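You operate a simulated robot arm through the tools that you are given. There is no shell and no other tool. Be economical: measure what you need, move in short steps, check, and stop when the job is done.

You run a simulated robot arm. Do the job below in one go: nothing can be reset, and whatever is moved stays where it is left.

Task
Press the zero button two times. Press the shaker button two times. Put the 15 mm rubber sleeve from the window sill on the silver hop-up deck and the 28 mm rubber sleeve on the slatted hop-up deck. Fetch the white film roll from the top of the tool box and set it on the mixing bench. Press the swirl button two times. Take the board patch labelled "F-71" from the patch rack and put it on top of the white hawk. Put one of the wood blocks from the lower shelf of the boarded wall on the shelf under the floor bench. Put the key fob on the top of the sample bench away on the site board shelf. Stack the box labelled "Tray liners" from the top of the sample bench on top of the box marked "Bead clips". Take the box that says "Filler" from the top of the site box and leave it on the top of the fixings bench. Put two of the eye wash bottles from the black mat on the top of the white sill board. Open the pedal bin lid. The order is free. Set down upright: white film roll, box, eye wash bottle.

It is judged by the outcome, as a careful person would: the job done as asked, and still so three seconds after it is handed in. It fails if anything else is knocked over, pushed out of place, dropped, spilled or broken. Lids that push on must go on centred and level and be pressed home; caps that screw on are set level and turned clockwise until they are tight.

Robot
A 6-joint arm with a two-finger parallel gripper on a trunk, on a base that drives. Base frame: it is fixed to the floor where the robot stands at the start and does not move with it; the origin is under the middle of the robot, x ahead of it, y to its left, z up. Lengths are in mm, angles in rad, forces in N, time in s.
With the tool pointing down near the work surface it reaches from about 140 to 500 mm from the robot's upright axis, wherever it stands. Its first joint turns from -2.897 to 2.897 rad. Places, roughly: bead clips box, rail caps box, tray liners box [750, 2000, 750]; board patch [1500, 0, 750]; card box, packers box [-1250, 1500, 500]; eye wash bottle [-1000, -2000, 750]; key fob [750, 1750, 750]; mixing bench [800, 3800, 600]; pedal bin lid [3700, 4400, 500]; rubber sleeve [1500, 11000, 1250]; shaker button [700, 200, 900]; shelf under the floor bench [3600, 2500, 300]; silver hop-up deck [0, 8900, 500]; site board shelf (123x23 cm) [-220, -2500, 860]; slatted hop-up deck [3700, 7900, 500]; swirl button [500, 600, 900]; top of the fixings bench [800, -100, 800]; top of the white sill board [-1200, 100, 900]; white film roll (8x8x12 cm) [2100, 8300, 800]; white hawk (20x20x13 cm) [1400, 1300, 800]; wood block (10x5x5 cm) [1400, 0, 300]; zero button [500, 0, 800]. Payload 4.1 kg.
Tool frame: the origin (TCP) lies between the finger pads and is the grasp point; the fingertips stand 23 mm ahead of it; z points along the fingers, y is the line along which they close. The gripper opens to 94 mm. The fingers are 38 mm wide and 10 mm thick; the gripper's body (54 by 96 mm) begins 39 mm behind the TCP.
Orientation is told as [roll, pitch, yaw] about the base's x, y, z axes, in that order, counted from this pose: with the fingers straight down and closing along the base's y, the tool's x points along the base's -x, its y along +y and its z along -z.

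Tools
- The arm moves only by the tool play_rows. Its argument "series" is a list of rows, each a list of 3 entries, a list of its own where there are three numbers: the shift along the base's x, y, z in units of 25 mm (1.0 is 25 mm), then the turn, a rotation vector about the base's x, y, z in units of 6 degrees (1.0 is 6 degrees), then the gripper command, from -1 (fully open) to 1 (shut), values between in proportion. In form: [[[tx, ty, tz], [rx, ry, rz], jaw], ...]. A call has 1 to 12 rows; each row shifts and turns the commanded pose from where the row before left it. A call with a number of a shift or a turn outside -1 to 1 is refused whole. Each row takes 0.2 s and may step no farther than 50 mm and 0.15 rad from the row before; otherwise, or with a gripper value out of range, the whole call is refused. Where a pose cannot be reached the arm comes as near as it can. A force on the tool above 40 N (or 10 N above the force at the start of the call, whichever is more), or a blocked arm, ends the call early, and 0.2 s more pass. Each finger travels about 45 mm/s and halts on what it meets, pressing with about 29 N; the grip force reading is that of the motor and also rises with nothing between the fingers. The clock runs only during rows and for 0.2 s after the last one: add rows that do not move to give the fingers time. It gives the time, the measured TCP pose, the force on the tool (base axes), the opening and the grip force at its end, in the units of the frame above (readings bear some noise), with the torque about the TCP (base axes, N m) and any sound that the robot's microphone picked up, and new pictures: "views" is both (left out), scene, wrist or none.
- Cameras (640 x 400 px; columns grow to the right, rows downward): "scene" is now at [27.6, 160.5, 1475]; the picture's right is [-0.05, -1.00, 0.00], its down [-0.58, 0.03, -0.81] and it looks along [0.81, -0.04, -0.58] (base axes); focal length 268 px, centre (320, 200). "wrist" rides on the gripper at [86, 16, -75] in the tool frame; the picture's right is [-0.18, 0.98, 0.00], its down [-0.58, -0.11, -0.81] and it looks along [-0.79, -0.15, 0.59] (tool axes); focal length 243 px, centre (320, 200). There is no depth. A picture from a camera that has moved, and an enlarged one, comes with that camera's place and axes in the base frame and with its lens.
- move_column(by): slides the trunk up (or, below 0, down) by that many mm; the arm and the scene camera ride with it, the base frame stays. It gives what a move gives, with no picture.
- base_move(legs): drives the robot by 1 to 6 legs, each [ahead, turn to the left] in mm and rad, along the robot's own axes; the way and the turn of a leg run together, so that a leg with both is an arc; at most 1500 mm and 3.142 rad a leg. The arm and the cameras ride along, it lands a little off, and it stops where it bumps. It gives what a move gives, and a new picture of the scene camera.
- aim_head(pan, tilt): turns the head with the scene camera to pan (to the left, within 2.705 rad either way) and tilt (down, from -0.506 to 1.204), counted from straight ahead of the robot. It gives what a move gives, and a new picture of the scene camera.
- zoom(camera, box): a new picture of the part [left, top, right, bottom] of that camera's present view, enlarged. No time passes.
- finish_job(): hands the job in; it is judged then, once.

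Work in short steps. Places have to be worked out from the pictures, the camera data and where the tool is seen: move nearer, look again, correct. Check each grasp and each placing, and mend what went wrong. You have 567 turns and 360 pictures in all, those below and enlarged ones among them. Open the gripper and draw the arm clear of the work before you hand the job in, unless the task says otherwise.

The tools are called after "Emit:" as name(argument=value, ...) on one line, values as JSON. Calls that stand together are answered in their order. play_rows: Moves the arm, as the interface text tells. Its arguments: {"type":"object","properties":{"series":{"type":"array"},"views":{"type":"string","enum":["both","scene","wrist","none"]}},"required":["series"]} The other tools are called the same way: move_column (by) slides the trunk up or down; base_move (legs) drives the base; aim_head (pan, tilt) turns the head that bears the scene camera; zoom (camera, box) takes an enlarged picture of a part of a camera's view; finish_job () hands the job in.

At the start:

```text
time: 0.0
position: [355.3, 77.7, 1209.2]
tool_rot: [-0.002, 0.001, 0.002]
contact_force: [0.0, -0.1, 0.6]
moment: [-0.02, -0.03, -0.01]
opening: 94.2
grasp_force: 0.0
trunk travel left (down, up): [-425.0, 165.0]
robot x, y, heading: [1.2, -1.1, 0.002]
head pan, tilt: [-0.047, 0.621]
```

scene: 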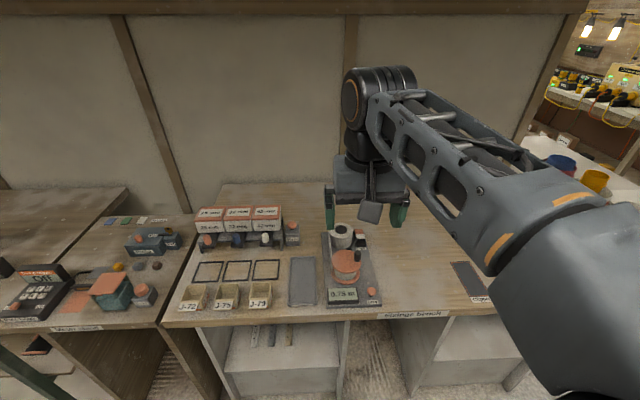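
wrist: 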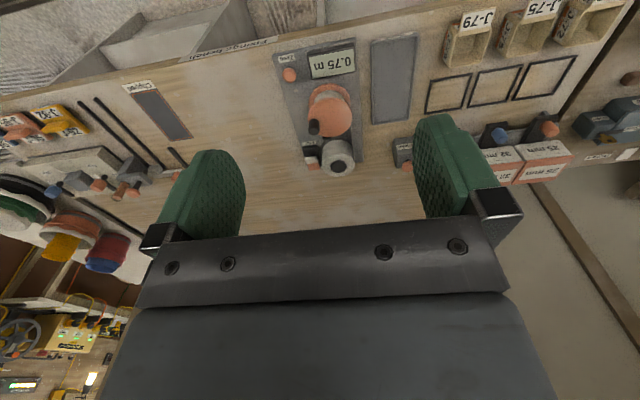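

The fixings bench is ahead; I zoom in to find the zero button and other items there.

Emit:
zoom(camera="scene", box=[160, 190, 480, 330])

Emit:
zoom(camera="scene", box=[0, 190, 200, 340])

```text
2.00 times, centred on (320, 260) of scene
camera zoom: at [27.6, 160.5, 1475.0], right [-0.05, -1.0, 0.0], down [-0.58, 0.03, -0.81], along [0.81, -0.04, -0.58], focal length 537 px, centre (320, 80)
```

zoom: 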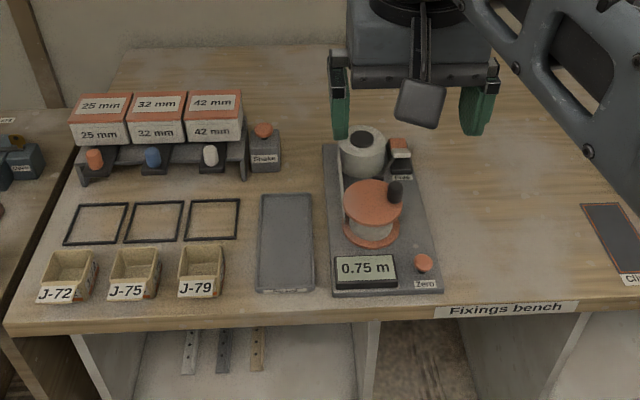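

```text
2.67 times, centred on (100, 265) of scene
camera zoom: at [27.6, 160.5, 1475.0], right [-0.05, -1.0, 0.0], down [-0.58, 0.03, -0.81], along [0.81, -0.04, -0.58], focal length 716 px, centre (907, 27)
```

zoom: 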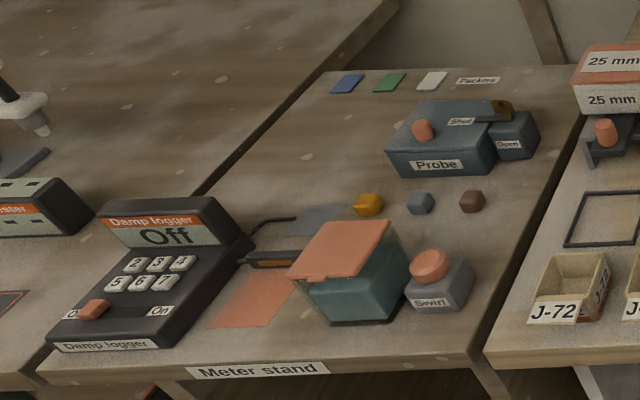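

Triangulating both views puts the zero button near [471,-2,848]. I close the fingers, move above it and lower the trunk.

Emit:
play_rows(series=[[[0.93, -0.64, 0], [0, 0, 0], 1], [[0.93, -0.64, 0], [0, 0, 0], 1], [[0.93, -0.64, 0], [0, 0, 0], 1], [[0.93, -0.64, 0], [0, 0, 0], 1], [[0.93, -0.64, 0], [0, 0, 0], 1]], views="none")

Emit:
move_column(by=-220)

Emit:
zoom(camera="wrist", box=[0, 0, 640, 400])

Emit:
aim_head(pan=0.0, tilt=0.75)

```text
time: 1.2
position: [472.6, -2.1, 1207.3]
tool_rot: [0.0, 0.001, 0.0]
contact_force: [0.6, -1.0, -0.8]
moment: [-0.02, -0.03, 0.0]
opening: 0.0
grasp_force: 13.6
trunk travel left (down, up): [-425.0, 165.0]
robot x, y, heading: [3.3, -3.0, 0.001]
head pan, tilt: [-0.047, 0.621]
```

```text
time: 3.5
position: [471.2, -1.5, 988.1]
tool_rot: [-0.001, 0.0, 0.001]
contact_force: [-1.0, 0.2, 0.6]
moment: [-0.01, -0.02, -0.01]
opening: 0.1
grasp_force: 29.0
trunk travel left (down, up): [-205.0, 385.0]
robot x, y, heading: [1.0, 1.4, -0.001]
head pan, tilt: [-0.047, 0.621]
```

```text
1.00 times, centred on (320, 200) of wrist (not enlarged: the box is as wide or as high as the picture)
camera zoom: at [385.5, 16.0, 1062.5], right [0.18, 0.98, 0.0], down [0.58, -0.11, 0.81], along [0.79, -0.15, -0.59], focal length 243 px, centre (320, 200)
```

zoom: 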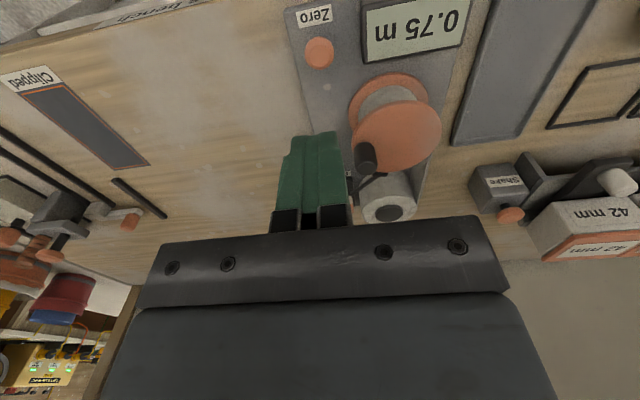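

```text
time: 4.2
position: [472.3, 0.4, 987.1]
tool_rot: [-0.001, 0.0, 0.0]
contact_force: [0.1, -0.3, 0.1]
moment: [0.01, -0.02, 0.0]
opening: 0.0
grasp_force: 29.8
trunk travel left (down, up): [-205.0, 385.0]
robot x, y, heading: [1.6, 0.1, -0.002]
head pan, tilt: [0.0, 0.75]
camera scene: at [22.9, 164.6, 1244.1], right [0.0, -1.0, 0.0], down [-0.68, 0.0, -0.73], along [0.73, 0.0, -0.68], focal length 268 px, centre (320, 200)
```

scene: 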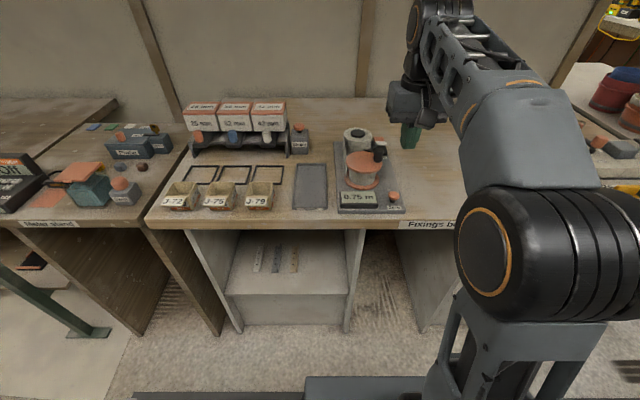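

Two wrist views agree the button top is at ≈[481,-4,826]. I align and descend to about 13 mm above it.

Emit:
play_rows(series=[[[0.3, -0.16, -1], [0, 0, 0], 1], [[0, 0, -1], [0, 0, 0], 1], [[0, 0, -1], [0, 0, 0], 1], [[0, 0, -1], [0, 0, 0], 1], [[0, 0, -1], [0, 0, 0], 1]], views="wrist")

```text
time: 5.4
position: [479.2, -4.9, 862.4]
tool_rot: [0.0, 0.0, 0.0]
contact_force: [0.4, 0.2, 0.6]
moment: [0.02, 0.02, 0.02]
opening: 0.2
grasp_force: 29.1
trunk travel left (down, up): [-205.0, 385.0]
robot x, y, heading: [-1.6, -1.2, -0.001]
head pan, tilt: [0.0, 0.75]
camera wrist: at [393.2, 12.1, 936.3], right [0.18, 0.98, 0.0], down [0.58, -0.11, 0.81], along [0.79, -0.15, -0.59], focal length 243 px, centre (320, 200)
```

wrist: 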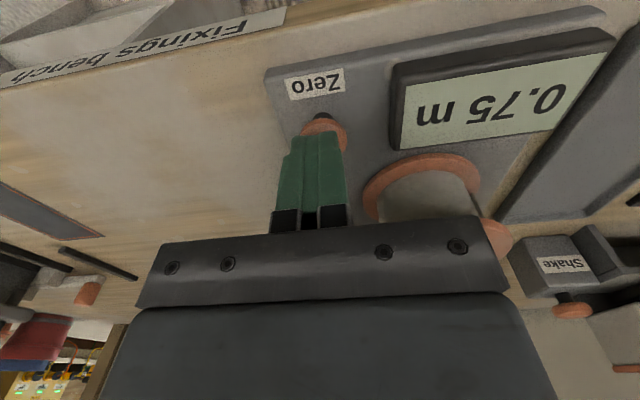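

The fingertips are just above the button, slightly right of it. I shift 4 mm in y and press down gently.

Emit:
play_rows(series=[[[0, 0.16, 0], [0, 0, 0], 1], [[0, 0, -0.3], [0, 0, 0], 1], [[0, 0, -0.12], [0, 0, 0], 1], [[0, 0, -0.12], [0, 0, 0], 1], [[0, 0, -0.12], [0, 0, 0], 1], [[0, 0, -0.12], [0, 0, 0], 1], [[0, 0, -0.12], [0, 0, 0], 1], [[0, 0, -0.12], [0, 0, 0], 1]], views="scene")

```text
time: 6.9
position: [477.9, 0.3, 849.1]
tool_rot: [0.0, -0.016, -0.001]
contact_force: [-8.6, 0.3, 27.4]
moment: [-0.01, 0.38, 0.01]
opening: 0.0
grasp_force: 29.3
trunk travel left (down, up): [-205.0, 385.0]
robot x, y, heading: [-2.3, 0.5, -0.0]
head pan, tilt: [0.0, 0.75]
heard: click
stopped in row 7: the force on the tool passed its limit at 42 N (the readings are from after the stop); the commanded pose is now the measured one
camera scene: at [20.8, 164.6, 1244.1], right [0.0, -1.0, 0.0], down [-0.68, 0.0, -0.73], along [0.73, 0.0, -0.68], focal length 268 px, centre (320, 200)
```

scene: 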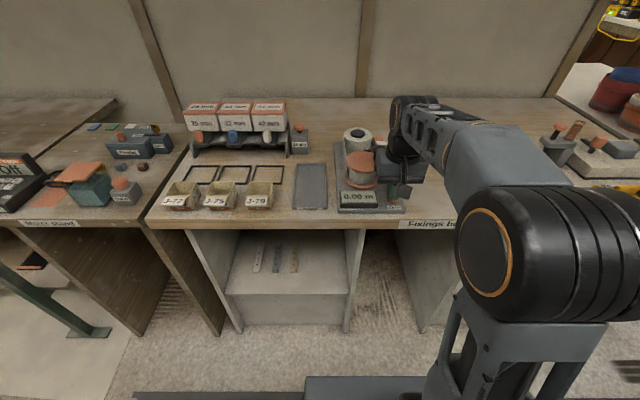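

A click, and the display reads 0.00 m: one press counted. I lift off and press a second time.

Emit:
play_rows(series=[[[0, 0, 0.7], [0, 0, 0], 1], [[0, 0, 0], [0, 0, 0], 1]], views="none")

Emit:
play_rows(series=[[[0, 0, -0.3], [0, 0, 0], 1], [[0, 0, -0.12], [0, 0, 0], 1], [[0, 0, -0.12], [0, 0, 0], 1], [[0, 0, -0.12], [0, 0, 0], 1], [[0, 0, -0.12], [0, 0, 0], 1], [[0, 0, -0.12], [0, 0, 0], 1], [[0, 0, -0.12], [0, 0, 0], 1], [[0, 0, -0.12], [0, 0, 0], 1]], views="none")

```text
time: 7.5
position: [480.9, 1.5, 862.3]
tool_rot: [0.001, -0.009, 0.0]
contact_force: [-0.4, 0.7, 0.4]
moment: [0.01, -0.01, -0.01]
opening: 0.0
grasp_force: 28.7
trunk travel left (down, up): [-205.0, 385.0]
robot x, y, heading: [-0.6, -2.1, 0.001]
head pan, tilt: [0.0, 0.75]
```

```text
time: 8.9
position: [479.8, 0.5, 848.6]
tool_rot: [0.0, -0.024, 0.0]
contact_force: [-9.3, 0.7, 28.0]
moment: [-0.02, 0.58, -0.01]
opening: 0.0
grasp_force: 29.3
trunk travel left (down, up): [-205.0, 385.0]
robot x, y, heading: [-0.0, 0.9, -0.002]
head pan, tilt: [0.0, 0.75]
heard: click
stopped in row 6: the force on the tool passed its limit at 42 N (the readings are from after the stop); the commanded pose is now the measured one
```

Second click heard; zero is done. I lift, retract the arm, raise the trunk, and drive left/forward towards the shaker button (≈[717,221,879]).

Emit:
play_rows(series=[[[0, 0, 1], [0, 0.23, 0], 1], [[0, 0, 1], [0, 0, 0], 1], [[0, 0, 1], [0, 0, 0], 1], [[0, 0, 1], [0, 0, 0], 1], [[0, 0, 1], [0, 0, 0], 1], [[0, 0, 1], [0, 0, 0], 1], [[-1, 0, 0], [0, 0, 0], 1], [[-1, 0, 0], [0, 0, 0], 1], [[-1, 0, 0], [0, 0, 0], 1], [[-1, 0, 0], [0, 0, 0], 1]], views="none")

Emit:
base_move(legs=[[0, 1.2], [170, 0], [0, -1.2], [60, 0]])

```text
time: 11.1
position: [381.8, 1.2, 996.2]
tool_rot: [0.0, 0.005, 0.0]
contact_force: [0.1, -0.1, 0.2]
moment: [0.03, 0.03, -0.02]
opening: 0.0
grasp_force: 28.6
trunk travel left (down, up): [-205.0, 385.0]
robot x, y, heading: [0.9, 2.9, -0.003]
head pan, tilt: [0.0, 0.75]
```

```text
time: 19.1
position: [503.5, 163.0, 996.0]
tool_rot: [0.001, 0.005, 0.001]
contact_force: [-0.7, 0.4, 0.3]
moment: [0.03, 0.0, 0.03]
opening: 0.0
grasp_force: 28.9
trunk travel left (down, up): [-205.0, 385.0]
robot x, y, heading: [121.9, 157.9, 0.004]
head pan, tilt: [0.0, 0.75]
camera scene: at [144.5, 324.7, 1244.0], right [0.0, -1.0, 0.0], down [-0.68, 0.0, -0.73], along [0.73, 0.0, -0.68], focal length 268 px, centre (320, 200)
```

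scene: 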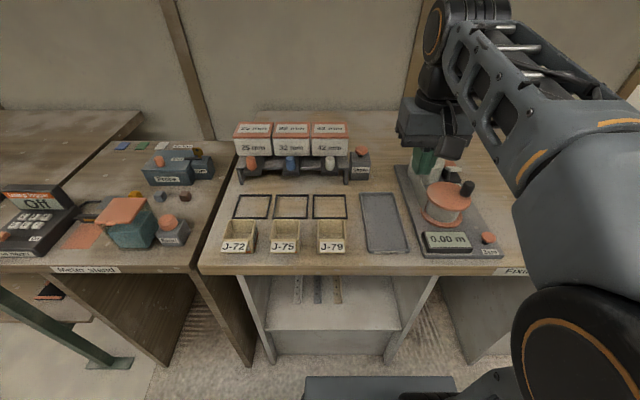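

The shaker button at [720,219,879] is ~600 mm off, so I tilt the tool forward while extending to gain reach.

Emit:
play_rows(series=[[[1, 0.32, 0], [0, -1, 0], 1], [[1, 0.32, 0], [0, -1, 0], 1], [[1, 0.32, 0], [0, -1, 0], 1], [[1, 0.32, 0], [0, -1, 0], 1], [[1, 0.32, 0], [0, -1, 0], 1], [[1, 0.32, 0], [0, -1, 0], 1], [[1, 0.32, 0], [0, -1, 0], 1], [[1, 0, 0], [0, 0, 0], 1]], views="both")

```text
time: 20.9
position: [701.5, 218.1, 997.3]
tool_rot: [-0.002, -0.728, 0.004]
contact_force: [-1.0, -0.9, -0.2]
moment: [-0.01, -0.02, -0.01]
opening: 0.0
grasp_force: 28.7
trunk travel left (down, up): [-205.0, 385.0]
robot x, y, heading: [120.0, 161.4, 0.002]
head pan, tilt: [0.0, 0.75]
camera scene: at [144.4, 324.7, 1244.0], right [0.0, -1.0, 0.0], down [-0.68, 0.0, -0.73], along [0.73, 0.0, -0.68], focal length 268 px, centre (320, 200)
camera wrist: at [588.0, 235.3, 995.0], right [0.13, 0.98, 0.12], down [-0.1, -0.11, 0.99], along [0.99, -0.15, 0.09], focal length 243 px, centre (320, 200)
```

scene: 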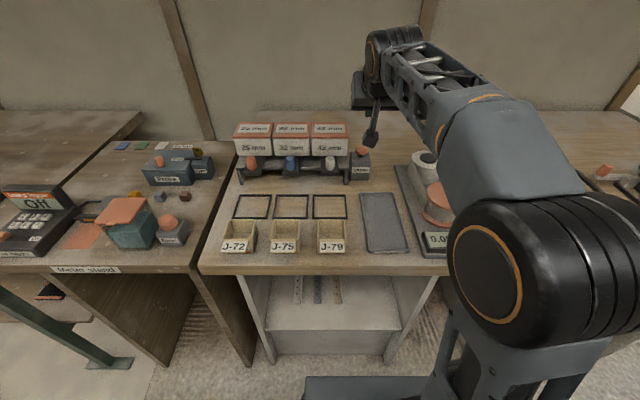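
wrist: 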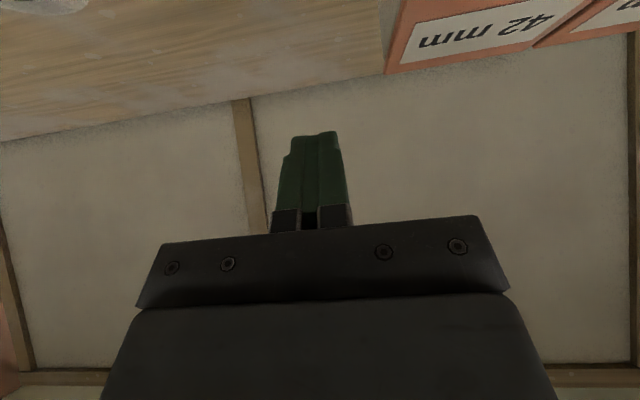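

Reached [701,218,997] fine at this tilt. I go 18 mm ahead and descend to just above the shaker button.

Emit:
play_rows(series=[[[0.72, 0, -1], [0, 0, 0], 1], [[0, 0, -1], [0, 0, 0], 1], [[0, 0, -0.8], [0, 0, 0], 1], [[0, 0, 0], [0, 0, 0], 1]], views="both")

Emit:
zoom(camera="scene", box=[280, 80, 440, 180])

```text
time: 21.9
position: [722.5, 218.8, 925.3]
tool_rot: [-0.003, -0.728, 0.002]
contact_force: [-0.2, 0.1, -0.2]
moment: [0.01, -0.03, 0.01]
opening: 0.1
grasp_force: 29.1
trunk travel left (down, up): [-205.0, 385.0]
robot x, y, heading: [121.7, 155.3, 0.0]
head pan, tilt: [0.0, 0.75]
camera scene: at [144.7, 324.7, 1244.0], right [0.0, -1.0, 0.0], down [-0.68, 0.0, -0.73], along [0.73, 0.0, -0.68], focal length 268 px, centre (320, 200)
camera wrist: at [607.7, 235.9, 923.8], right [0.14, 0.98, 0.12], down [-0.1, -0.11, 0.99], along [0.99, -0.15, 0.09], focal length 243 px, centre (320, 200)
```

scene: 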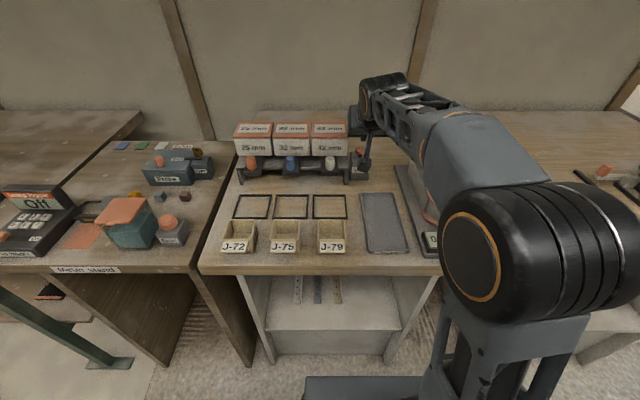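
wrist: 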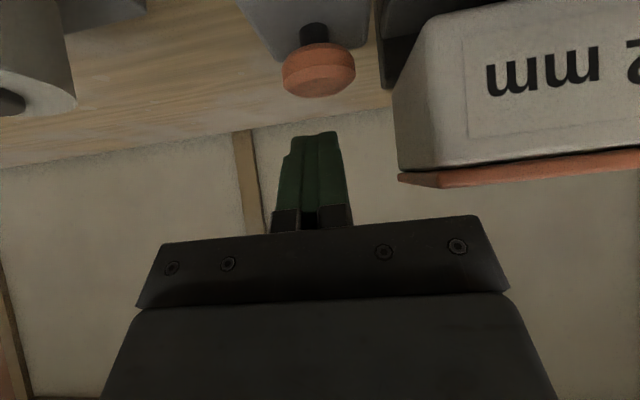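

```text
4.00 times, centred on (360, 130) of scene
camera zoom: at [144.7, 324.7, 1244.0], right [0.0, -1.0, 0.0], down [-0.68, 0.0, -0.73], along [0.73, 0.0, -0.68], focal length 1074 px, centre (160, 480)
```

zoom: 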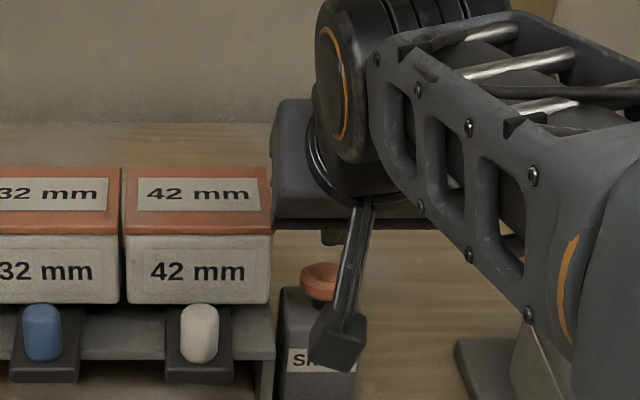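

The button head is at ≈[720,226,885]; shift +6 mm in y and press down in small steps.

Emit:
play_rows(series=[[[0, 0.26, 0], [0, 0, 0], 1], [[0, 0, -0.12], [0, 0, 0], 1], [[0, 0, -0.12], [0, 0, 0], 1], [[0, 0, -0.12], [0, 0, 0], 1], [[0, 0, -0.12], [0, 0, 0], 1], [[0, 0, -0.12], [0, 0, 0], 1], [[0, 0, -0.12], [0, 0, 0], 1], [[0, 0, -0.12], [0, 0, 0], 1], [[0, 0, -0.12], [0, 0, 0], 1], [[0, 0, -0.12], [0, 0, 0], 1], [[0, 0, -0.12], [0, 0, 0], 1]], views="wrist")

```text
time: 24.3
position: [720.3, 225.4, 907.1]
tool_rot: [0.005, -0.748, -0.003]
contact_force: [-14.3, -2.8, 11.8]
moment: [0.28, -0.05, 0.51]
opening: 0.2
grasp_force: 28.9
trunk travel left (down, up): [-205.0, 385.0]
robot x, y, heading: [123.7, 161.5, -0.003]
head pan, tilt: [0.0, 0.75]
heard: click
stopped in row 11: the force on the tool passed its limit at 42 N (the readings are from after the stop); the commanded pose is now the measured one
camera wrist: at [606.2, 241.9, 902.7], right [0.13, 0.98, 0.13], down [-0.12, -0.11, 0.99], along [0.98, -0.15, 0.1], focal length 243 px, centre (320, 200)
```

wrist: 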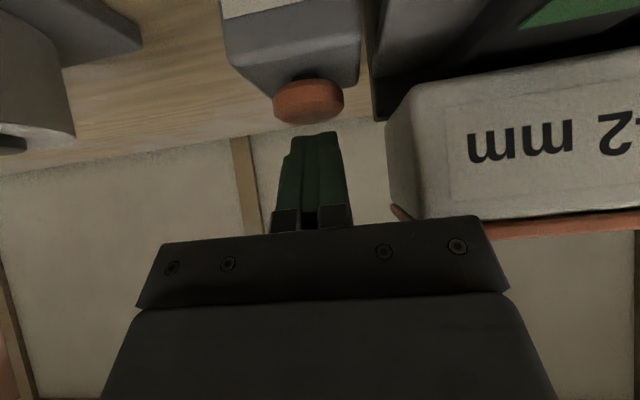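

Click heard. Lift and press a second time.

Emit:
play_rows(series=[[[0, 0, 0.6], [0, 0, 0], 1], [[0, 0, 0], [0, 0, 0], 1]], views="none")

Emit:
play_rows(series=[[[0, 0, -0.12], [0, 0, 0], 1], [[0, 0, -0.12], [0, 0, 0], 1], [[0, 0, -0.12], [0, 0, 0], 1], [[0, 0, -0.12], [0, 0, 0], 1], [[0, 0, -0.12], [0, 0, 0], 1], [[0, 0, -0.12], [0, 0, 0], 1], [[0, 0, -0.12], [0, 0, 0], 1], [[0, 0, -0.12], [0, 0, 0], 1]], views="none")

```text
time: 24.9
position: [723.1, 225.4, 918.4]
tool_rot: [0.004, -0.74, -0.001]
contact_force: [-0.1, -0.5, -0.2]
moment: [0.0, 0.0, -0.02]
opening: 0.0
grasp_force: 29.7
trunk travel left (down, up): [-205.0, 385.0]
robot x, y, heading: [123.6, 160.8, 0.005]
head pan, tilt: [0.0, 0.75]
```

```text
time: 26.5
position: [720.8, 225.5, 907.7]
tool_rot: [0.011, -0.761, -0.005]
contact_force: [-14.3, -2.2, 11.9]
moment: [0.3, -0.06, 0.53]
opening: 0.0
grasp_force: 28.9
trunk travel left (down, up): [-205.0, 385.0]
robot x, y, heading: [121.7, 157.8, 0.007]
head pan, tilt: [0.0, 0.75]
heard: click
stopped in row 8: the force on the tool passed its limit at 42 N (the readings are from after the stop); the commanded pose is now the measured one
```

Second click; shaker done. The swirl button triangulates to ≈[517,636,841]. I lift, straighten the tool, retract, and drive left.

Emit:
play_rows(series=[[[0, 0, 1], [0, 0, 0], 1], [[-0.5, 0, 1], [0, 1, 0], 1], [[-1, 0, 1], [0, 1, 0], 1], [[-1, 0, 1], [0, 1, 0], 1], [[-1, -0.3, 0.5], [0, 1, 0], 1], [[-1, -0.3, 0], [0, 1, 0], 1], [[-1, -0.3, 0], [0, 1, 0], 1], [[-1, -0.3, 0], [0, 1, 0], 1], [[-1, -0.3, 0], [-0.1, 0.22, 0.05], 1], [[-1, -0.3, 0], [0, 0, 0], 1], [[-1, -0.3, 0], [0, 0, 0], 1]], views="none")

Emit:
base_move(legs=[[-70, 0], [0, 1.571], [420, 0], [0, -1.571]])

```text
time: 28.9
position: [485.8, 172.2, 1017.9]
tool_rot: [-0.006, 0.002, 0.001]
contact_force: [0.8, 0.1, -0.1]
moment: [0.01, 0.01, 0.02]
opening: 0.1
grasp_force: 29.2
trunk travel left (down, up): [-205.0, 385.0]
robot x, y, heading: [121.3, 160.2, 0.003]
head pan, tilt: [0.0, 0.75]
```

```text
time: 39.8
position: [411.9, 580.0, 1017.9]
tool_rot: [-0.005, 0.002, -0.014]
contact_force: [-0.2, -0.5, -0.2]
moment: [-0.02, 0.01, 0.02]
opening: 0.1
grasp_force: 28.9
trunk travel left (down, up): [-205.0, 385.0]
robot x, y, heading: [47.1, 574.8, -0.013]
head pan, tilt: [0.0, 0.75]
camera scene: at [72.8, 738.1, 1244.0], right [-0.01, -1.0, 0.0], down [-0.68, 0.01, -0.73], along [0.73, -0.01, -0.68], focal length 268 px, centre (320, 200)
```

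scene: 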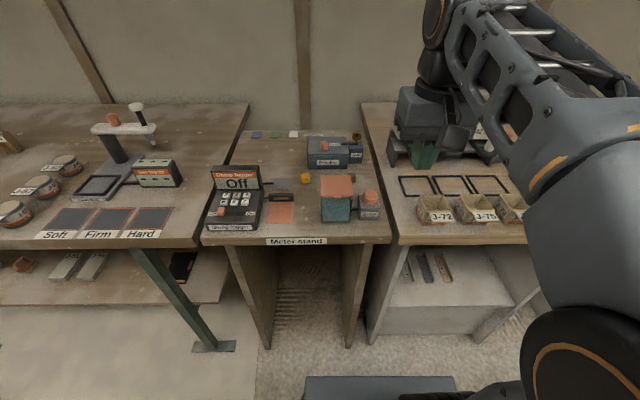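

Move over the swirl button (≈[514,625,841]) and look with the wrist camera.

Emit:
play_rows(series=[[[1, 0.45, -0.5], [0, 0, 0.14], 1], [[1, 0.45, -0.5], [0, 0, 0], 1], [[1, 0.45, -0.5], [0, 0, 0], 1], [[1, 0.45, -0.5], [0, 0, 0], 1], [[0, 0, -0.4], [0, 0, 0], 1]], views="both")

```text
time: 41.0
position: [514.3, 623.6, 958.2]
tool_rot: [-0.005, 0.002, 0.0]
contact_force: [0.9, -0.5, 0.0]
moment: [-0.01, 0.05, -0.01]
opening: 0.0
grasp_force: 29.0
trunk travel left (down, up): [-205.0, 385.0]
robot x, y, heading: [50.6, 574.7, -0.011]
head pan, tilt: [0.0, 0.75]
camera scene: at [72.9, 738.1, 1244.0], right [-0.01, -1.0, 0.0], down [-0.68, 0.01, -0.73], along [0.73, -0.01, -0.68], focal length 268 px, centre (320, 200)
camera wrist: at [427.6, 640.5, 1032.5], right [0.18, 0.98, 0.0], down [0.58, -0.11, 0.81], along [0.79, -0.15, -0.59], focal length 243 px, centre (320, 200)
```

scene: 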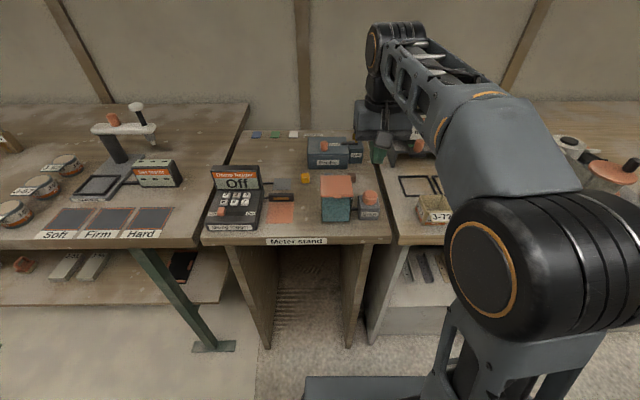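
wrist: 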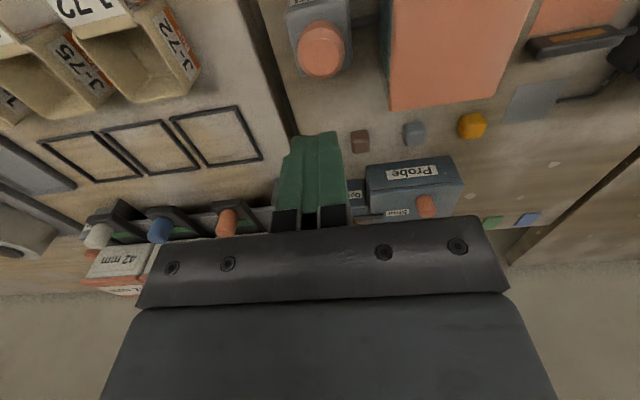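

Button ≈[498,627,856], with the teal box to its left. I press slightly right of centre (y=619) so the gripper body clears the box.

Emit:
play_rows(series=[[[-0.64, -0.2, -1], [0, 0, 0], 1], [[0, 0, -1], [0, 0, 0], 1], [[0, 0, -0.7], [0, 0, 0], 1], [[0, 0, 0], [0, 0, 0], 1]], views="wrist")

```text
time: 42.0
position: [497.1, 617.9, 888.6]
tool_rot: [-0.006, 0.003, -0.001]
contact_force: [0.6, -0.3, 0.3]
moment: [-0.03, 0.01, -0.02]
opening: 0.0
grasp_force: 28.9
trunk travel left (down, up): [-205.0, 385.0]
robot x, y, heading: [50.5, 572.9, -0.012]
head pan, tilt: [0.0, 0.75]
camera wrist: at [410.7, 635.4, 963.1], right [0.18, 0.98, 0.0], down [0.58, -0.11, 0.81], along [0.79, -0.15, -0.59], focal length 243 px, centre (320, 200)
```

wrist: 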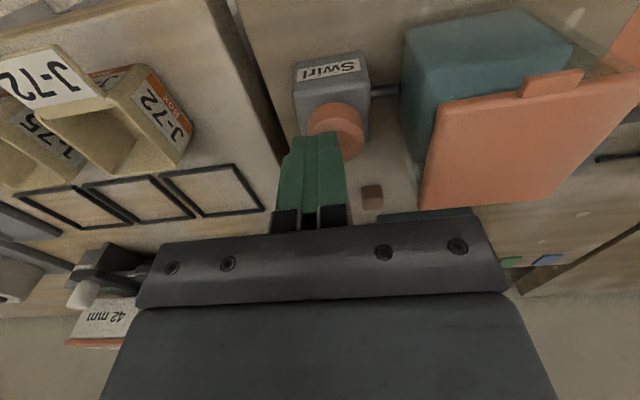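

Alignment is fine; shift +3 mm in y and press down.

Emit:
play_rows(series=[[[0, 0.12, -0.12], [0, 0, 0], 1], [[0, 0, -0.12], [0, 0, 0], 1], [[0, 0, -0.12], [0, 0, 0], 1], [[0, 0, -0.12], [0, 0, 0], 1], [[0, 0, -0.12], [0, 0, 0], 1], [[0, 0, -0.12], [0, 0, 0], 1], [[0, 0, -0.12], [0, 0, 0], 1], [[0, 0, -0.12], [0, 0, 0], 1], [[0, 0, -0.12], [0, 0, 0], 1], [[0, 0, -0.12], [0, 0, 0], 1]], views="none")

```text
time: 43.7
position: [495.1, 621.7, 874.5]
tool_rot: [-0.004, -0.014, -0.002]
contact_force: [-8.4, -2.2, 26.1]
moment: [-0.04, 0.46, 0.03]
opening: 0.2
grasp_force: 28.3
trunk travel left (down, up): [-205.0, 385.0]
robot x, y, heading: [45.3, 574.8, -0.014]
head pan, tilt: [0.0, 0.75]
heard: click
stopped in row 8: the force on the tool passed its limit at 42 N (the readings are from after the stop); the commanded pose is now the measured one
```

Click. Lift and press again.

Emit:
play_rows(series=[[[0, 0, 0.7], [0, 0, 0], 1], [[0, 0, 0], [0, 0, 0], 1]], views="none")

Emit:
play_rows(series=[[[0, 0, -0.3], [0, 0, 0], 1], [[0, 0, -0.12], [0, 0, 0], 1], [[0, 0, -0.12], [0, 0, 0], 1], [[0, 0, -0.12], [0, 0, 0], 1], [[0, 0, -0.12], [0, 0, 0], 1], [[0, 0, -0.12], [0, 0, 0], 1], [[0, 0, -0.12], [0, 0, 0], 1], [[0, 0, -0.12], [0, 0, 0], 1]], views="none")

Emit:
play_rows(series=[[[0, 0, 1], [0, 0.2, 0], 1], [[0, 0, 1], [0, 0, 0], 1], [[0, 0, 1], [0, 0, 0], 1], [[0, 0, 1], [0, 0, 0], 1], [[-1, 0, 1], [0, 0, 0], 1], [[-1, 0, 1], [0, 0, 0], 1], [[-1, 0, 1], [0, 0, 0], -1], [[-1, 0, 0], [0, 0, 0], -1], [[-1, 0, 0], [0, 0, 0], -1], [[-1, 0, 0], [0, 0, 0], -1]], views="none")

```text
time: 44.3
position: [497.8, 622.5, 886.3]
tool_rot: [-0.006, -0.005, -0.001]
contact_force: [0.9, -0.3, 0.7]
moment: [0.01, 0.05, 0.01]
opening: 0.0
grasp_force: 29.4
trunk travel left (down, up): [-205.0, 385.0]
robot x, y, heading: [51.1, 571.6, -0.013]
head pan, tilt: [0.0, 0.75]
```

```text
time: 45.6
position: [498.2, 621.6, 874.5]
tool_rot: [-0.002, -0.026, 0.0]
contact_force: [-5.0, 0.1, 24.5]
moment: [-0.03, 0.41, 0.0]
opening: 0.0
grasp_force: 29.1
trunk travel left (down, up): [-205.0, 385.0]
robot x, y, heading: [49.4, 571.3, -0.018]
head pan, tilt: [0.0, 0.75]
heard: click
stopped in row 6: the force on the tool passed its limit at 43 N (the readings are from after the stop); the commanded pose is now the measured one
```

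```text
time: 47.9
position: [347.4, 621.6, 1045.2]
tool_rot: [-0.004, 0.006, 0.001]
contact_force: [-0.6, 0.1, 0.0]
moment: [-0.01, 0.01, 0.01]
opening: 86.9
grasp_force: 0.1
trunk travel left (down, up): [-205.0, 385.0]
robot x, y, heading: [51.1, 575.2, -0.01]
head pan, tilt: [0.0, 0.75]
```

All three buttons are done. Now I look around with the head to map the room.

Emit:
aim_head(pan=1.2, tilt=0.4)

Emit:
aim_head(pan=2.5, tilt=0.4)

Emit:
aim_head(pan=-2.4, tilt=0.4)

Emit:
aim_head(pan=-1.3, tilt=0.4)

```text
time: 49.2
position: [348.5, 623.1, 1046.4]
tool_rot: [-0.002, 0.003, -0.001]
contact_force: [0.0, 0.1, 0.6]
moment: [-0.01, -0.04, 0.0]
opening: 94.0
grasp_force: 0.1
trunk travel left (down, up): [-205.0, 385.0]
robot x, y, heading: [51.3, 576.7, -0.015]
head pan, tilt: [1.201, 0.4]
camera scene: at [24.7, 825.1, 1275.1], right [0.93, -0.38, 0.0], down [-0.15, -0.36, -0.92], along [0.35, 0.85, -0.39], focal length 268 px, centre (320, 200)
```

scene: 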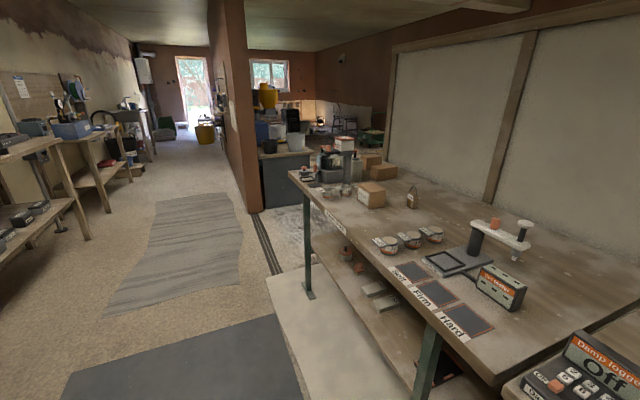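

```text
time: 50.7
position: [348.6, 622.9, 1045.4]
tool_rot: [-0.003, 0.004, 0.001]
contact_force: [-0.4, -0.3, 0.2]
moment: [0.0, -0.02, 0.0]
opening: 94.1
grasp_force: 0.1
trunk travel left (down, up): [-205.0, 385.0]
robot x, y, heading: [47.3, 572.3, -0.011]
head pan, tilt: [2.499, 0.4]
camera scene: at [-83.4, 795.8, 1275.1], right [0.61, 0.79, 0.0], down [0.31, -0.24, -0.92], along [-0.73, 0.56, -0.39], focal length 268 px, centre (320, 200)
```

scene: 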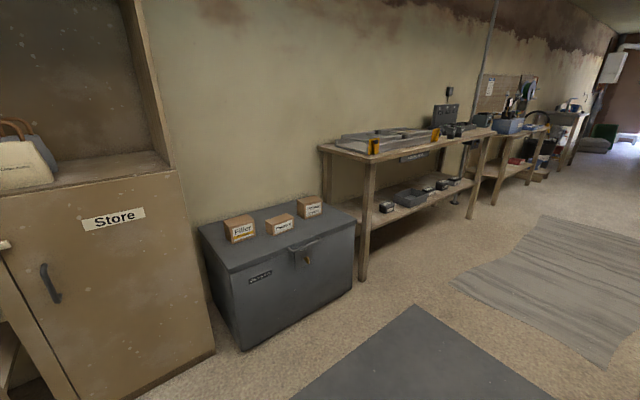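

```text
time: 54.6
position: [349.0, 622.4, 1046.4]
tool_rot: [-0.003, 0.004, 0.0]
contact_force: [0.3, 1.3, 0.1]
moment: [0.0, 0.0, -0.03]
opening: 94.0
grasp_force: 0.1
trunk travel left (down, up): [-205.0, 385.0]
robot x, y, heading: [45.3, 570.5, -0.016]
head pan, tilt: [-2.4, 0.4]
camera scene: at [-79.2, 677.6, 1275.1], right [-0.67, 0.75, 0.0], down [0.29, 0.26, -0.92], along [-0.69, -0.61, -0.39], focal length 268 px, centre (320, 200)
```

scene: 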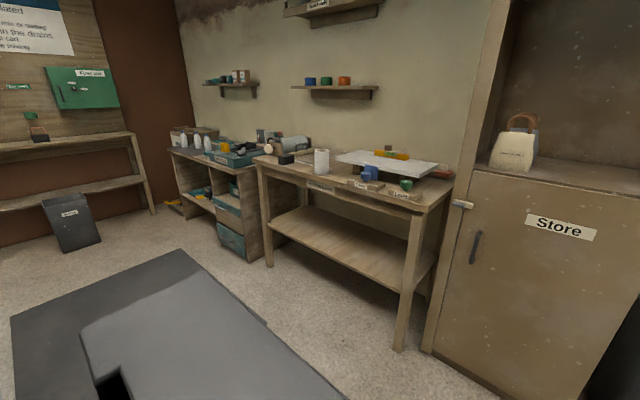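

```text
time: 55.9
position: [348.0, 622.9, 1046.2]
tool_rot: [-0.005, 0.003, -0.002]
contact_force: [-0.2, -1.1, -0.1]
moment: [-0.04, 0.01, 0.0]
opening: 94.1
grasp_force: 0.0
trunk travel left (down, up): [-205.0, 385.0]
robot x, y, heading: [45.1, 573.0, -0.014]
head pan, tilt: [-1.3, 0.4]
camera scene: at [13.4, 649.6, 1275.1], right [-0.97, -0.25, 0.0], down [-0.1, 0.38, -0.92], along [0.23, -0.89, -0.39], focal length 268 px, centre (320, 200)
```

scene: 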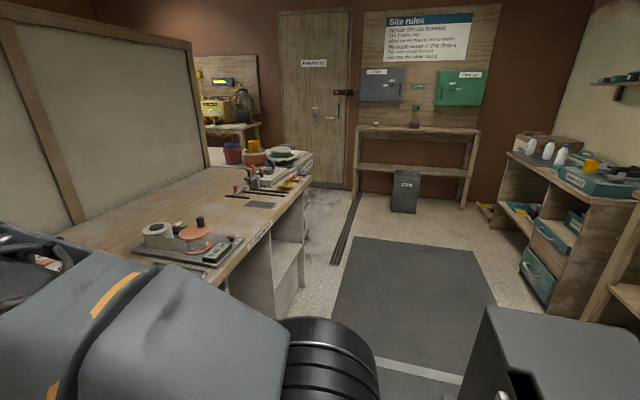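

I know the layout now. First the Filler box on the grey site box: drive to face it.

Emit:
base_move(legs=[[0, 2.524], [1080, 0], [0, 0.63]])

Emit:
aim_head(pan=0.0, tilt=0.8)

```text
time: 66.7
position: [-1000.1, 1355.3, 1044.2]
tool_rot: [-0.003, 0.008, 2.479]
contact_force: [0.6, 0.7, -0.1]
moment: [0.02, -0.01, -0.02]
opening: 93.9
grasp_force: 0.1
trunk travel left (down, up): [-205.0, 385.0]
robot x, y, heading: [-726.8, 1209.0, 2.467]
head pan, tilt: [-1.3, 0.4]
stopped in leg 2: the robot was blocked; the commanded pose is now the measured one
camera scene: at [-752.5, 1126.1, 1275.2], right [0.92, -0.39, 0.0], down [-0.15, -0.36, -0.92], along [0.36, 0.85, -0.39], focal length 268 px, centre (320, 200)
```

scene: 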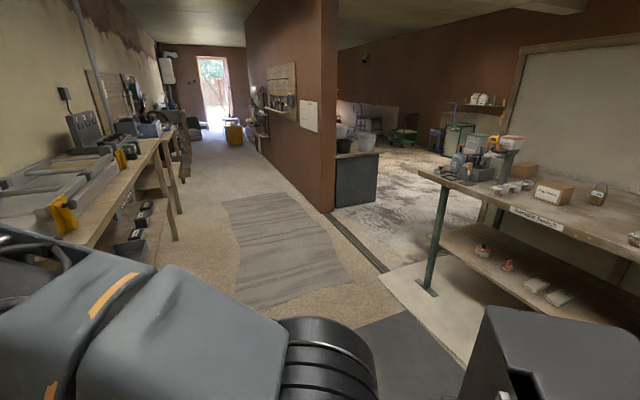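

```text
time: 68.2
position: [-999.8, 1355.3, 1045.1]
tool_rot: [-0.004, 0.005, 2.48]
contact_force: [0.6, -0.5, 0.6]
moment: [0.0, 0.02, -0.03]
opening: 94.4
grasp_force: 0.0
trunk travel left (down, up): [-205.0, 385.0]
robot x, y, heading: [-730.3, 1210.1, 2.47]
head pan, tilt: [0.0, 0.799]
camera scene: at [-851.9, 1091.2, 1240.1], right [0.62, 0.78, 0.0], down [0.56, -0.45, -0.7], along [-0.54, 0.44, -0.72], focal length 268 px, centre (320, 200)
```

scene: 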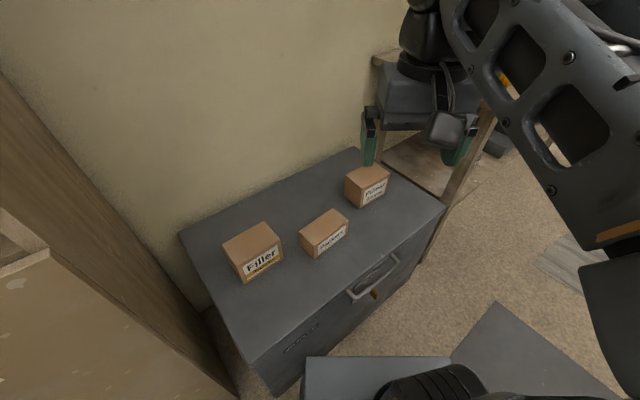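

The base touched the site box corner and stopped; the boxes on top look undisturbed. I back off, square up and approach.

Emit:
base_move(legs=[[-90, 0], [0, 0.672], [75, 0]])

Emit:
play_rows(series=[[[0, 0, -1], [0, 0, 0], -1], [[0, 0, -1], [0, 0, 0], -1]], views="wrist")

```text
time: 71.8
position: [-1037.5, 1099.9, 1044.6]
tool_rot: [-0.003, 0.008, -3.131]
contact_force: [-0.1, -0.2, 0.4]
moment: [-0.01, 0.0, -0.01]
opening: 93.8
grasp_force: 0.0
trunk travel left (down, up): [-205.0, 385.0]
robot x, y, heading: [-738.5, 1153.7, 3.14]
head pan, tilt: [0.0, 0.799]
camera scene: at [-758.2, 985.5, 1240.0], right [0.0, 1.0, 0.0], down [0.72, 0.0, -0.7], along [-0.7, 0.0, -0.72], focal length 268 px, centre (320, 200)
```

scene: 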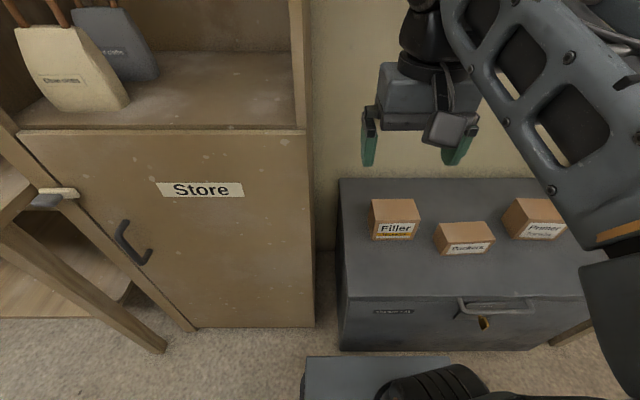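

```text
time: 72.4
position: [-1038.6, 1100.3, 993.9]
tool_rot: [-0.004, 0.006, -3.132]
contact_force: [0.8, 0.0, -0.6]
moment: [0.03, 0.01, -0.01]
opening: 94.1
grasp_force: 0.1
trunk travel left (down, up): [-205.0, 385.0]
robot x, y, heading: [-734.9, 1153.3, 3.135]
head pan, tilt: [0.0, 0.799]
camera wrist: at [-951.9, 1085.3, 1068.8], right [-0.17, -0.98, -0.01], down [-0.59, 0.1, 0.8], along [-0.79, 0.14, -0.6], focal length 243 px, centre (320, 200)
```

wrist: 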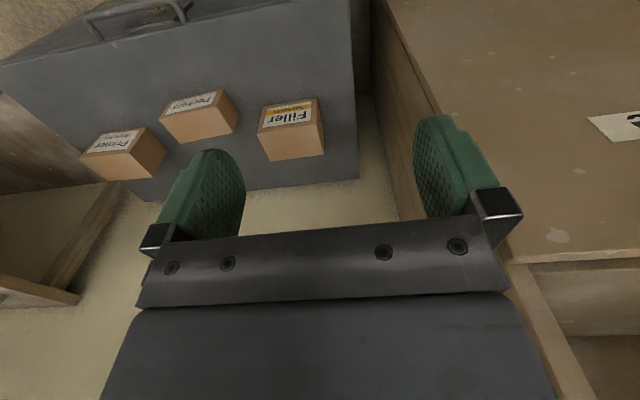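

The Filler box top is near [-1296,1212,635] and looks ~140 wide. I lower the trunk and move nearer to measure it.

Emit:
move_column(by=-150)

Emit:
play_rows(series=[[[-1, 0.75, 0], [0, 0, 0], -1], [[-1, 0.75, 0], [0, 0, 0], -1], [[-1, 0.75, 0], [0, 0, 0], -1], [[-1, 0.75, 0], [0, 0, 0], -1], [[-1, 0.75, 0], [0, 0, 0], -1], [[-1, 0.75, 0], [0, 0, 0], -1]], views="both")

```text
time: 74.1
position: [-1037.6, 1100.3, 843.7]
tool_rot: [-0.003, 0.007, -3.131]
contact_force: [-0.3, 0.6, -1.1]
moment: [0.0, -0.04, -0.02]
opening: 94.2
grasp_force: 0.1
trunk travel left (down, up): [-55.0, 535.0]
robot x, y, heading: [-736.0, 1155.4, 3.143]
head pan, tilt: [0.0, 0.799]
```

```text
time: 75.5
position: [-1189.3, 1211.7, 843.2]
tool_rot: [-0.003, 0.006, -3.131]
contact_force: [0.9, 0.1, 0.0]
moment: [0.05, 0.01, 0.02]
opening: 94.3
grasp_force: 0.0
trunk travel left (down, up): [-55.0, 535.0]
robot x, y, heading: [-736.1, 1155.8, 3.139]
head pan, tilt: [0.0, 0.799]
camera scene: at [-758.1, 985.4, 1090.0], right [0.0, 1.0, 0.0], down [0.72, 0.0, -0.7], along [-0.7, 0.0, -0.72], focal length 268 px, centre (320, 200)
camera wrist: at [-1103.5, 1197.1, 918.9], right [-0.17, -0.98, -0.01], down [-0.59, 0.1, 0.8], along [-0.79, 0.14, -0.6], focal length 243 px, centre (320, 200)
```

scene: 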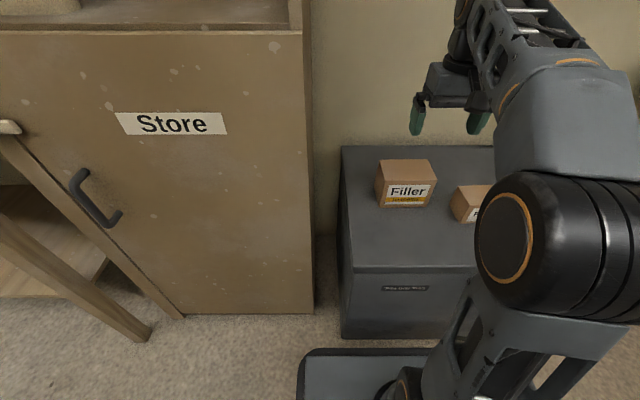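
wrist: 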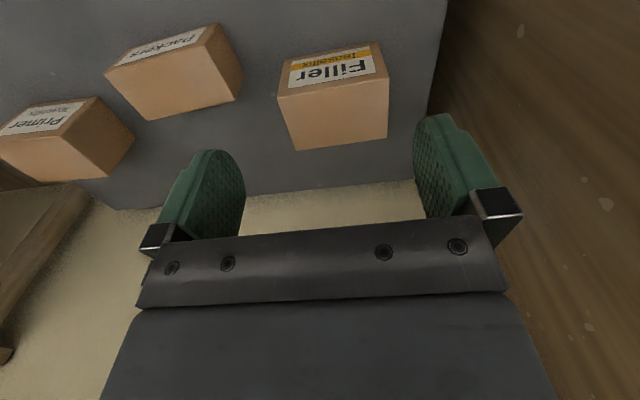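

The Filler box measures about 132×89×91 mm, top at z≈632, centre [-1304,1210]. I need to grip across the 89 mm depth, so I turn the tool 90° and test reach from a bit closer.

Emit:
base_move(legs=[[30, 0]])

Emit:
play_rows(series=[[[-0.3, 0, 0], [0, 0, 1], -1], [[-0.3, 0, 0], [0, 0, 1], -1], [[-0.3, 0, 0], [0, 0, 1], -1], [[-0.3, 0, 0], [0, 0, 1], -1], [[-0.3, 0, 0], [0, 0, 1], -1], [[-0.3, 0, 0], [0, 0, 1], -1], [[-0.3, 0, 0], [0, 0, 1], -1], [[-0.3, 0, 0], [0, 0, 1], -1], [[-0.3, 0, 0], [0, 0, 1], -1], [[-0.3, 0, 0], [0, 0, 1], -1], [[-0.3, 0, 0], [0, 0, 1], -1], [[-0.1, 0, 0], [0, 0, 1], -1]], views="none")

Emit:
play_rows(series=[[[0, 0, -1], [0, 0, 1], -1], [[0, 0, -1], [0, 0, 1], -1], [[0, 0, -1], [0, 0, 0.9], -1], [[0, 0, 0], [0, 0, 0], -1]], views="both")

```text
time: 76.3
position: [-1219.7, 1213.0, 844.4]
tool_rot: [-0.004, 0.007, -3.13]
contact_force: [0.2, -0.1, -0.2]
moment: [-0.01, -0.02, -0.01]
opening: 93.9
grasp_force: 0.0
trunk travel left (down, up): [-55.0, 535.0]
robot x, y, heading: [-765.1, 1152.0, 3.139]
head pan, tilt: [0.0, 0.799]
camera scene: at [-788.3, 985.6, 1090.0], right [0.0, 1.0, 0.0], down [0.72, 0.0, -0.7], along [-0.7, 0.0, -0.72], focal length 268 px, centre (320, 200)
```

scene: 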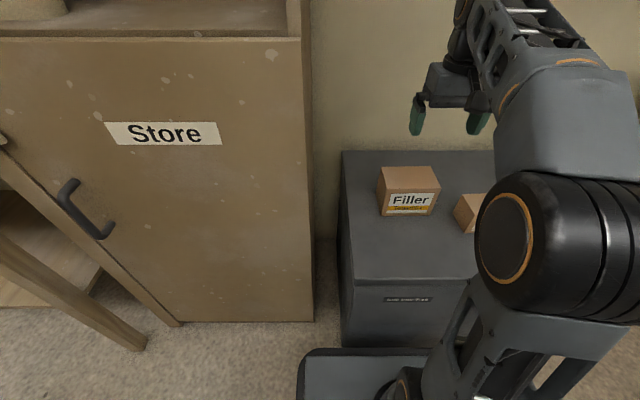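

```text
time: 79.0
position: [-1303.7, 1211.9, 844.8]
tool_rot: [-0.001, 0.006, -1.87]
contact_force: [0.0, -0.2, 0.0]
moment: [0.01, 0.02, -0.01]
opening: 93.8
grasp_force: 0.1
trunk travel left (down, up): [-55.0, 535.0]
robot x, y, heading: [-767.4, 1152.3, 3.135]
head pan, tilt: [0.0, 0.799]
```

```text
time: 80.0
position: [-1304.3, 1212.6, 769.7]
tool_rot: [-0.004, 0.008, -1.569]
contact_force: [0.5, -0.6, 0.1]
moment: [0.01, -0.02, -0.03]
opening: 94.2
grasp_force: 0.0
trunk travel left (down, up): [-55.0, 535.0]
robot x, y, heading: [-772.6, 1154.0, 3.135]
head pan, tilt: [0.0, 0.799]
camera scene: at [-788.4, 985.6, 1090.0], right [0.0, 1.0, 0.0], down [0.72, 0.0, -0.7], along [-0.7, 0.0, -0.72], focal length 268 px, centre (320, 200)
camera wrist: at [-1287.6, 1298.5, 843.9], right [0.98, -0.18, -0.01], down [-0.1, -0.59, 0.8], along [-0.15, -0.79, -0.6], focal length 243 px, centre (320, 200)
```

scene: 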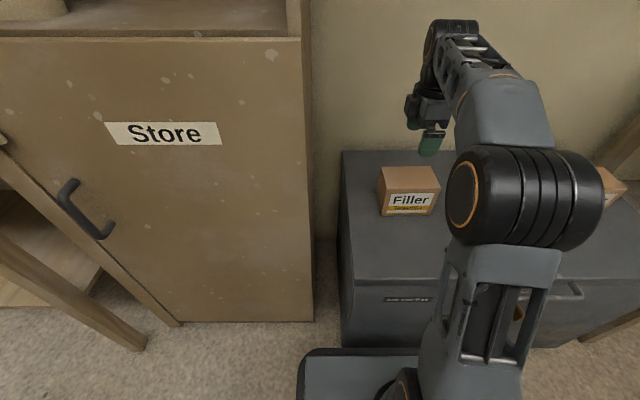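
wrist: 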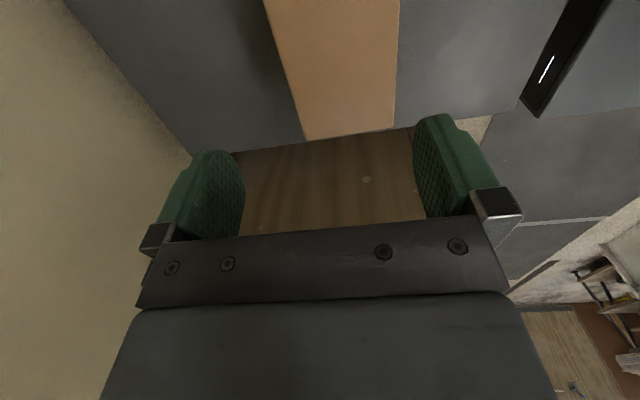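

Relative to the gripper the box centre is ~14.6 mm toward +x (edges -1336…-1244). I correct and descend to just above it for a closer look.

Emit:
play_rows(series=[[[0.58, -0.1, -1], [0, 0, 0], -1], [[0, 0, -1], [0, 0, 0], -1], [[0, 0, -1], [0, 0, 0], -1], [[0, 0, -0.4], [0, 0, 0], -1], [[0, 0, 0], [0, 0, 0], -1]], views="both")

Emit:
zoom(camera="scene", box=[340, 90, 500, 230])

```text
time: 81.2
position: [-1291.3, 1208.8, 683.0]
tool_rot: [-0.003, 0.007, -1.57]
contact_force: [0.0, 0.3, 0.3]
moment: [0.0, -0.02, 0.02]
opening: 94.1
grasp_force: 0.1
trunk travel left (down, up): [-55.0, 535.0]
robot x, y, heading: [-769.1, 1153.4, 3.137]
head pan, tilt: [0.0, 0.799]
camera scene: at [-788.4, 985.6, 1090.0], right [0.0, 1.0, 0.0], down [0.72, 0.0, -0.7], along [-0.7, 0.0, -0.72], focal length 268 px, centre (320, 200)
camera wrist: at [-1273.7, 1295.8, 758.0], right [0.98, -0.18, -0.01], down [-0.11, -0.59, 0.8], along [-0.15, -0.79, -0.6], focal length 243 px, centre (320, 200)
```

scene: 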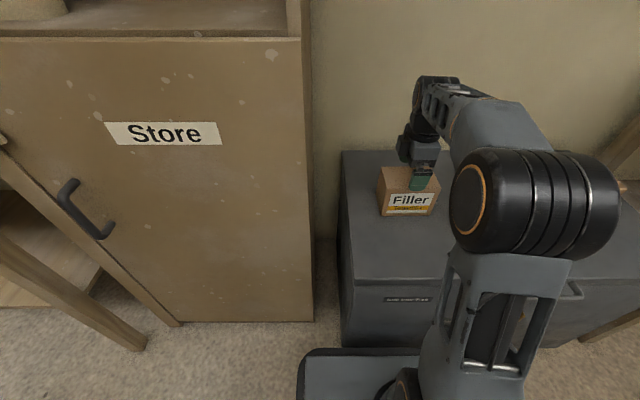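
wrist: 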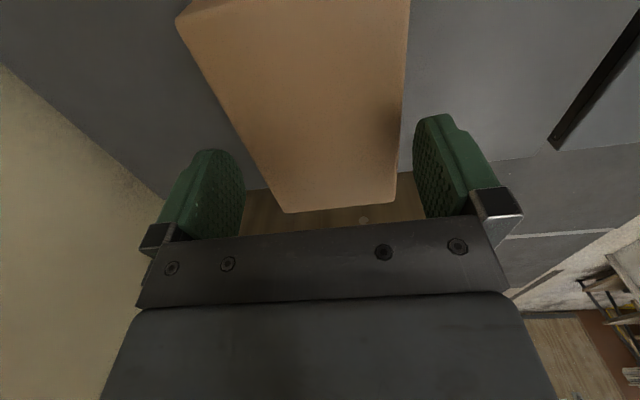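

```text
2.86 times, centred on (420, 160) of scene
camera zoom: at [-788.4, 985.6, 1090.0], right [0.0, 1.0, 0.0], down [0.72, 0.0, -0.7], along [-0.7, 0.0, -0.72], focal length 767 px, centre (34, 314)
```

zoom: 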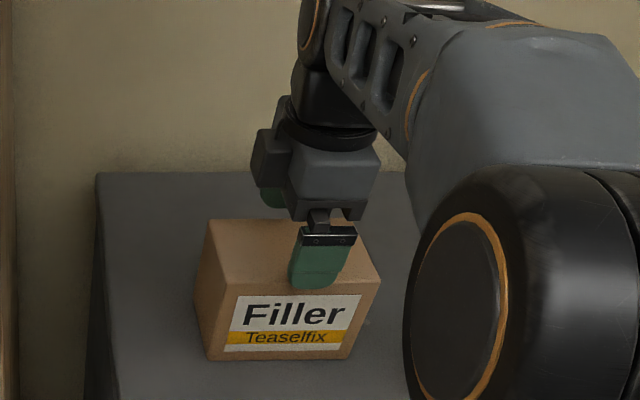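

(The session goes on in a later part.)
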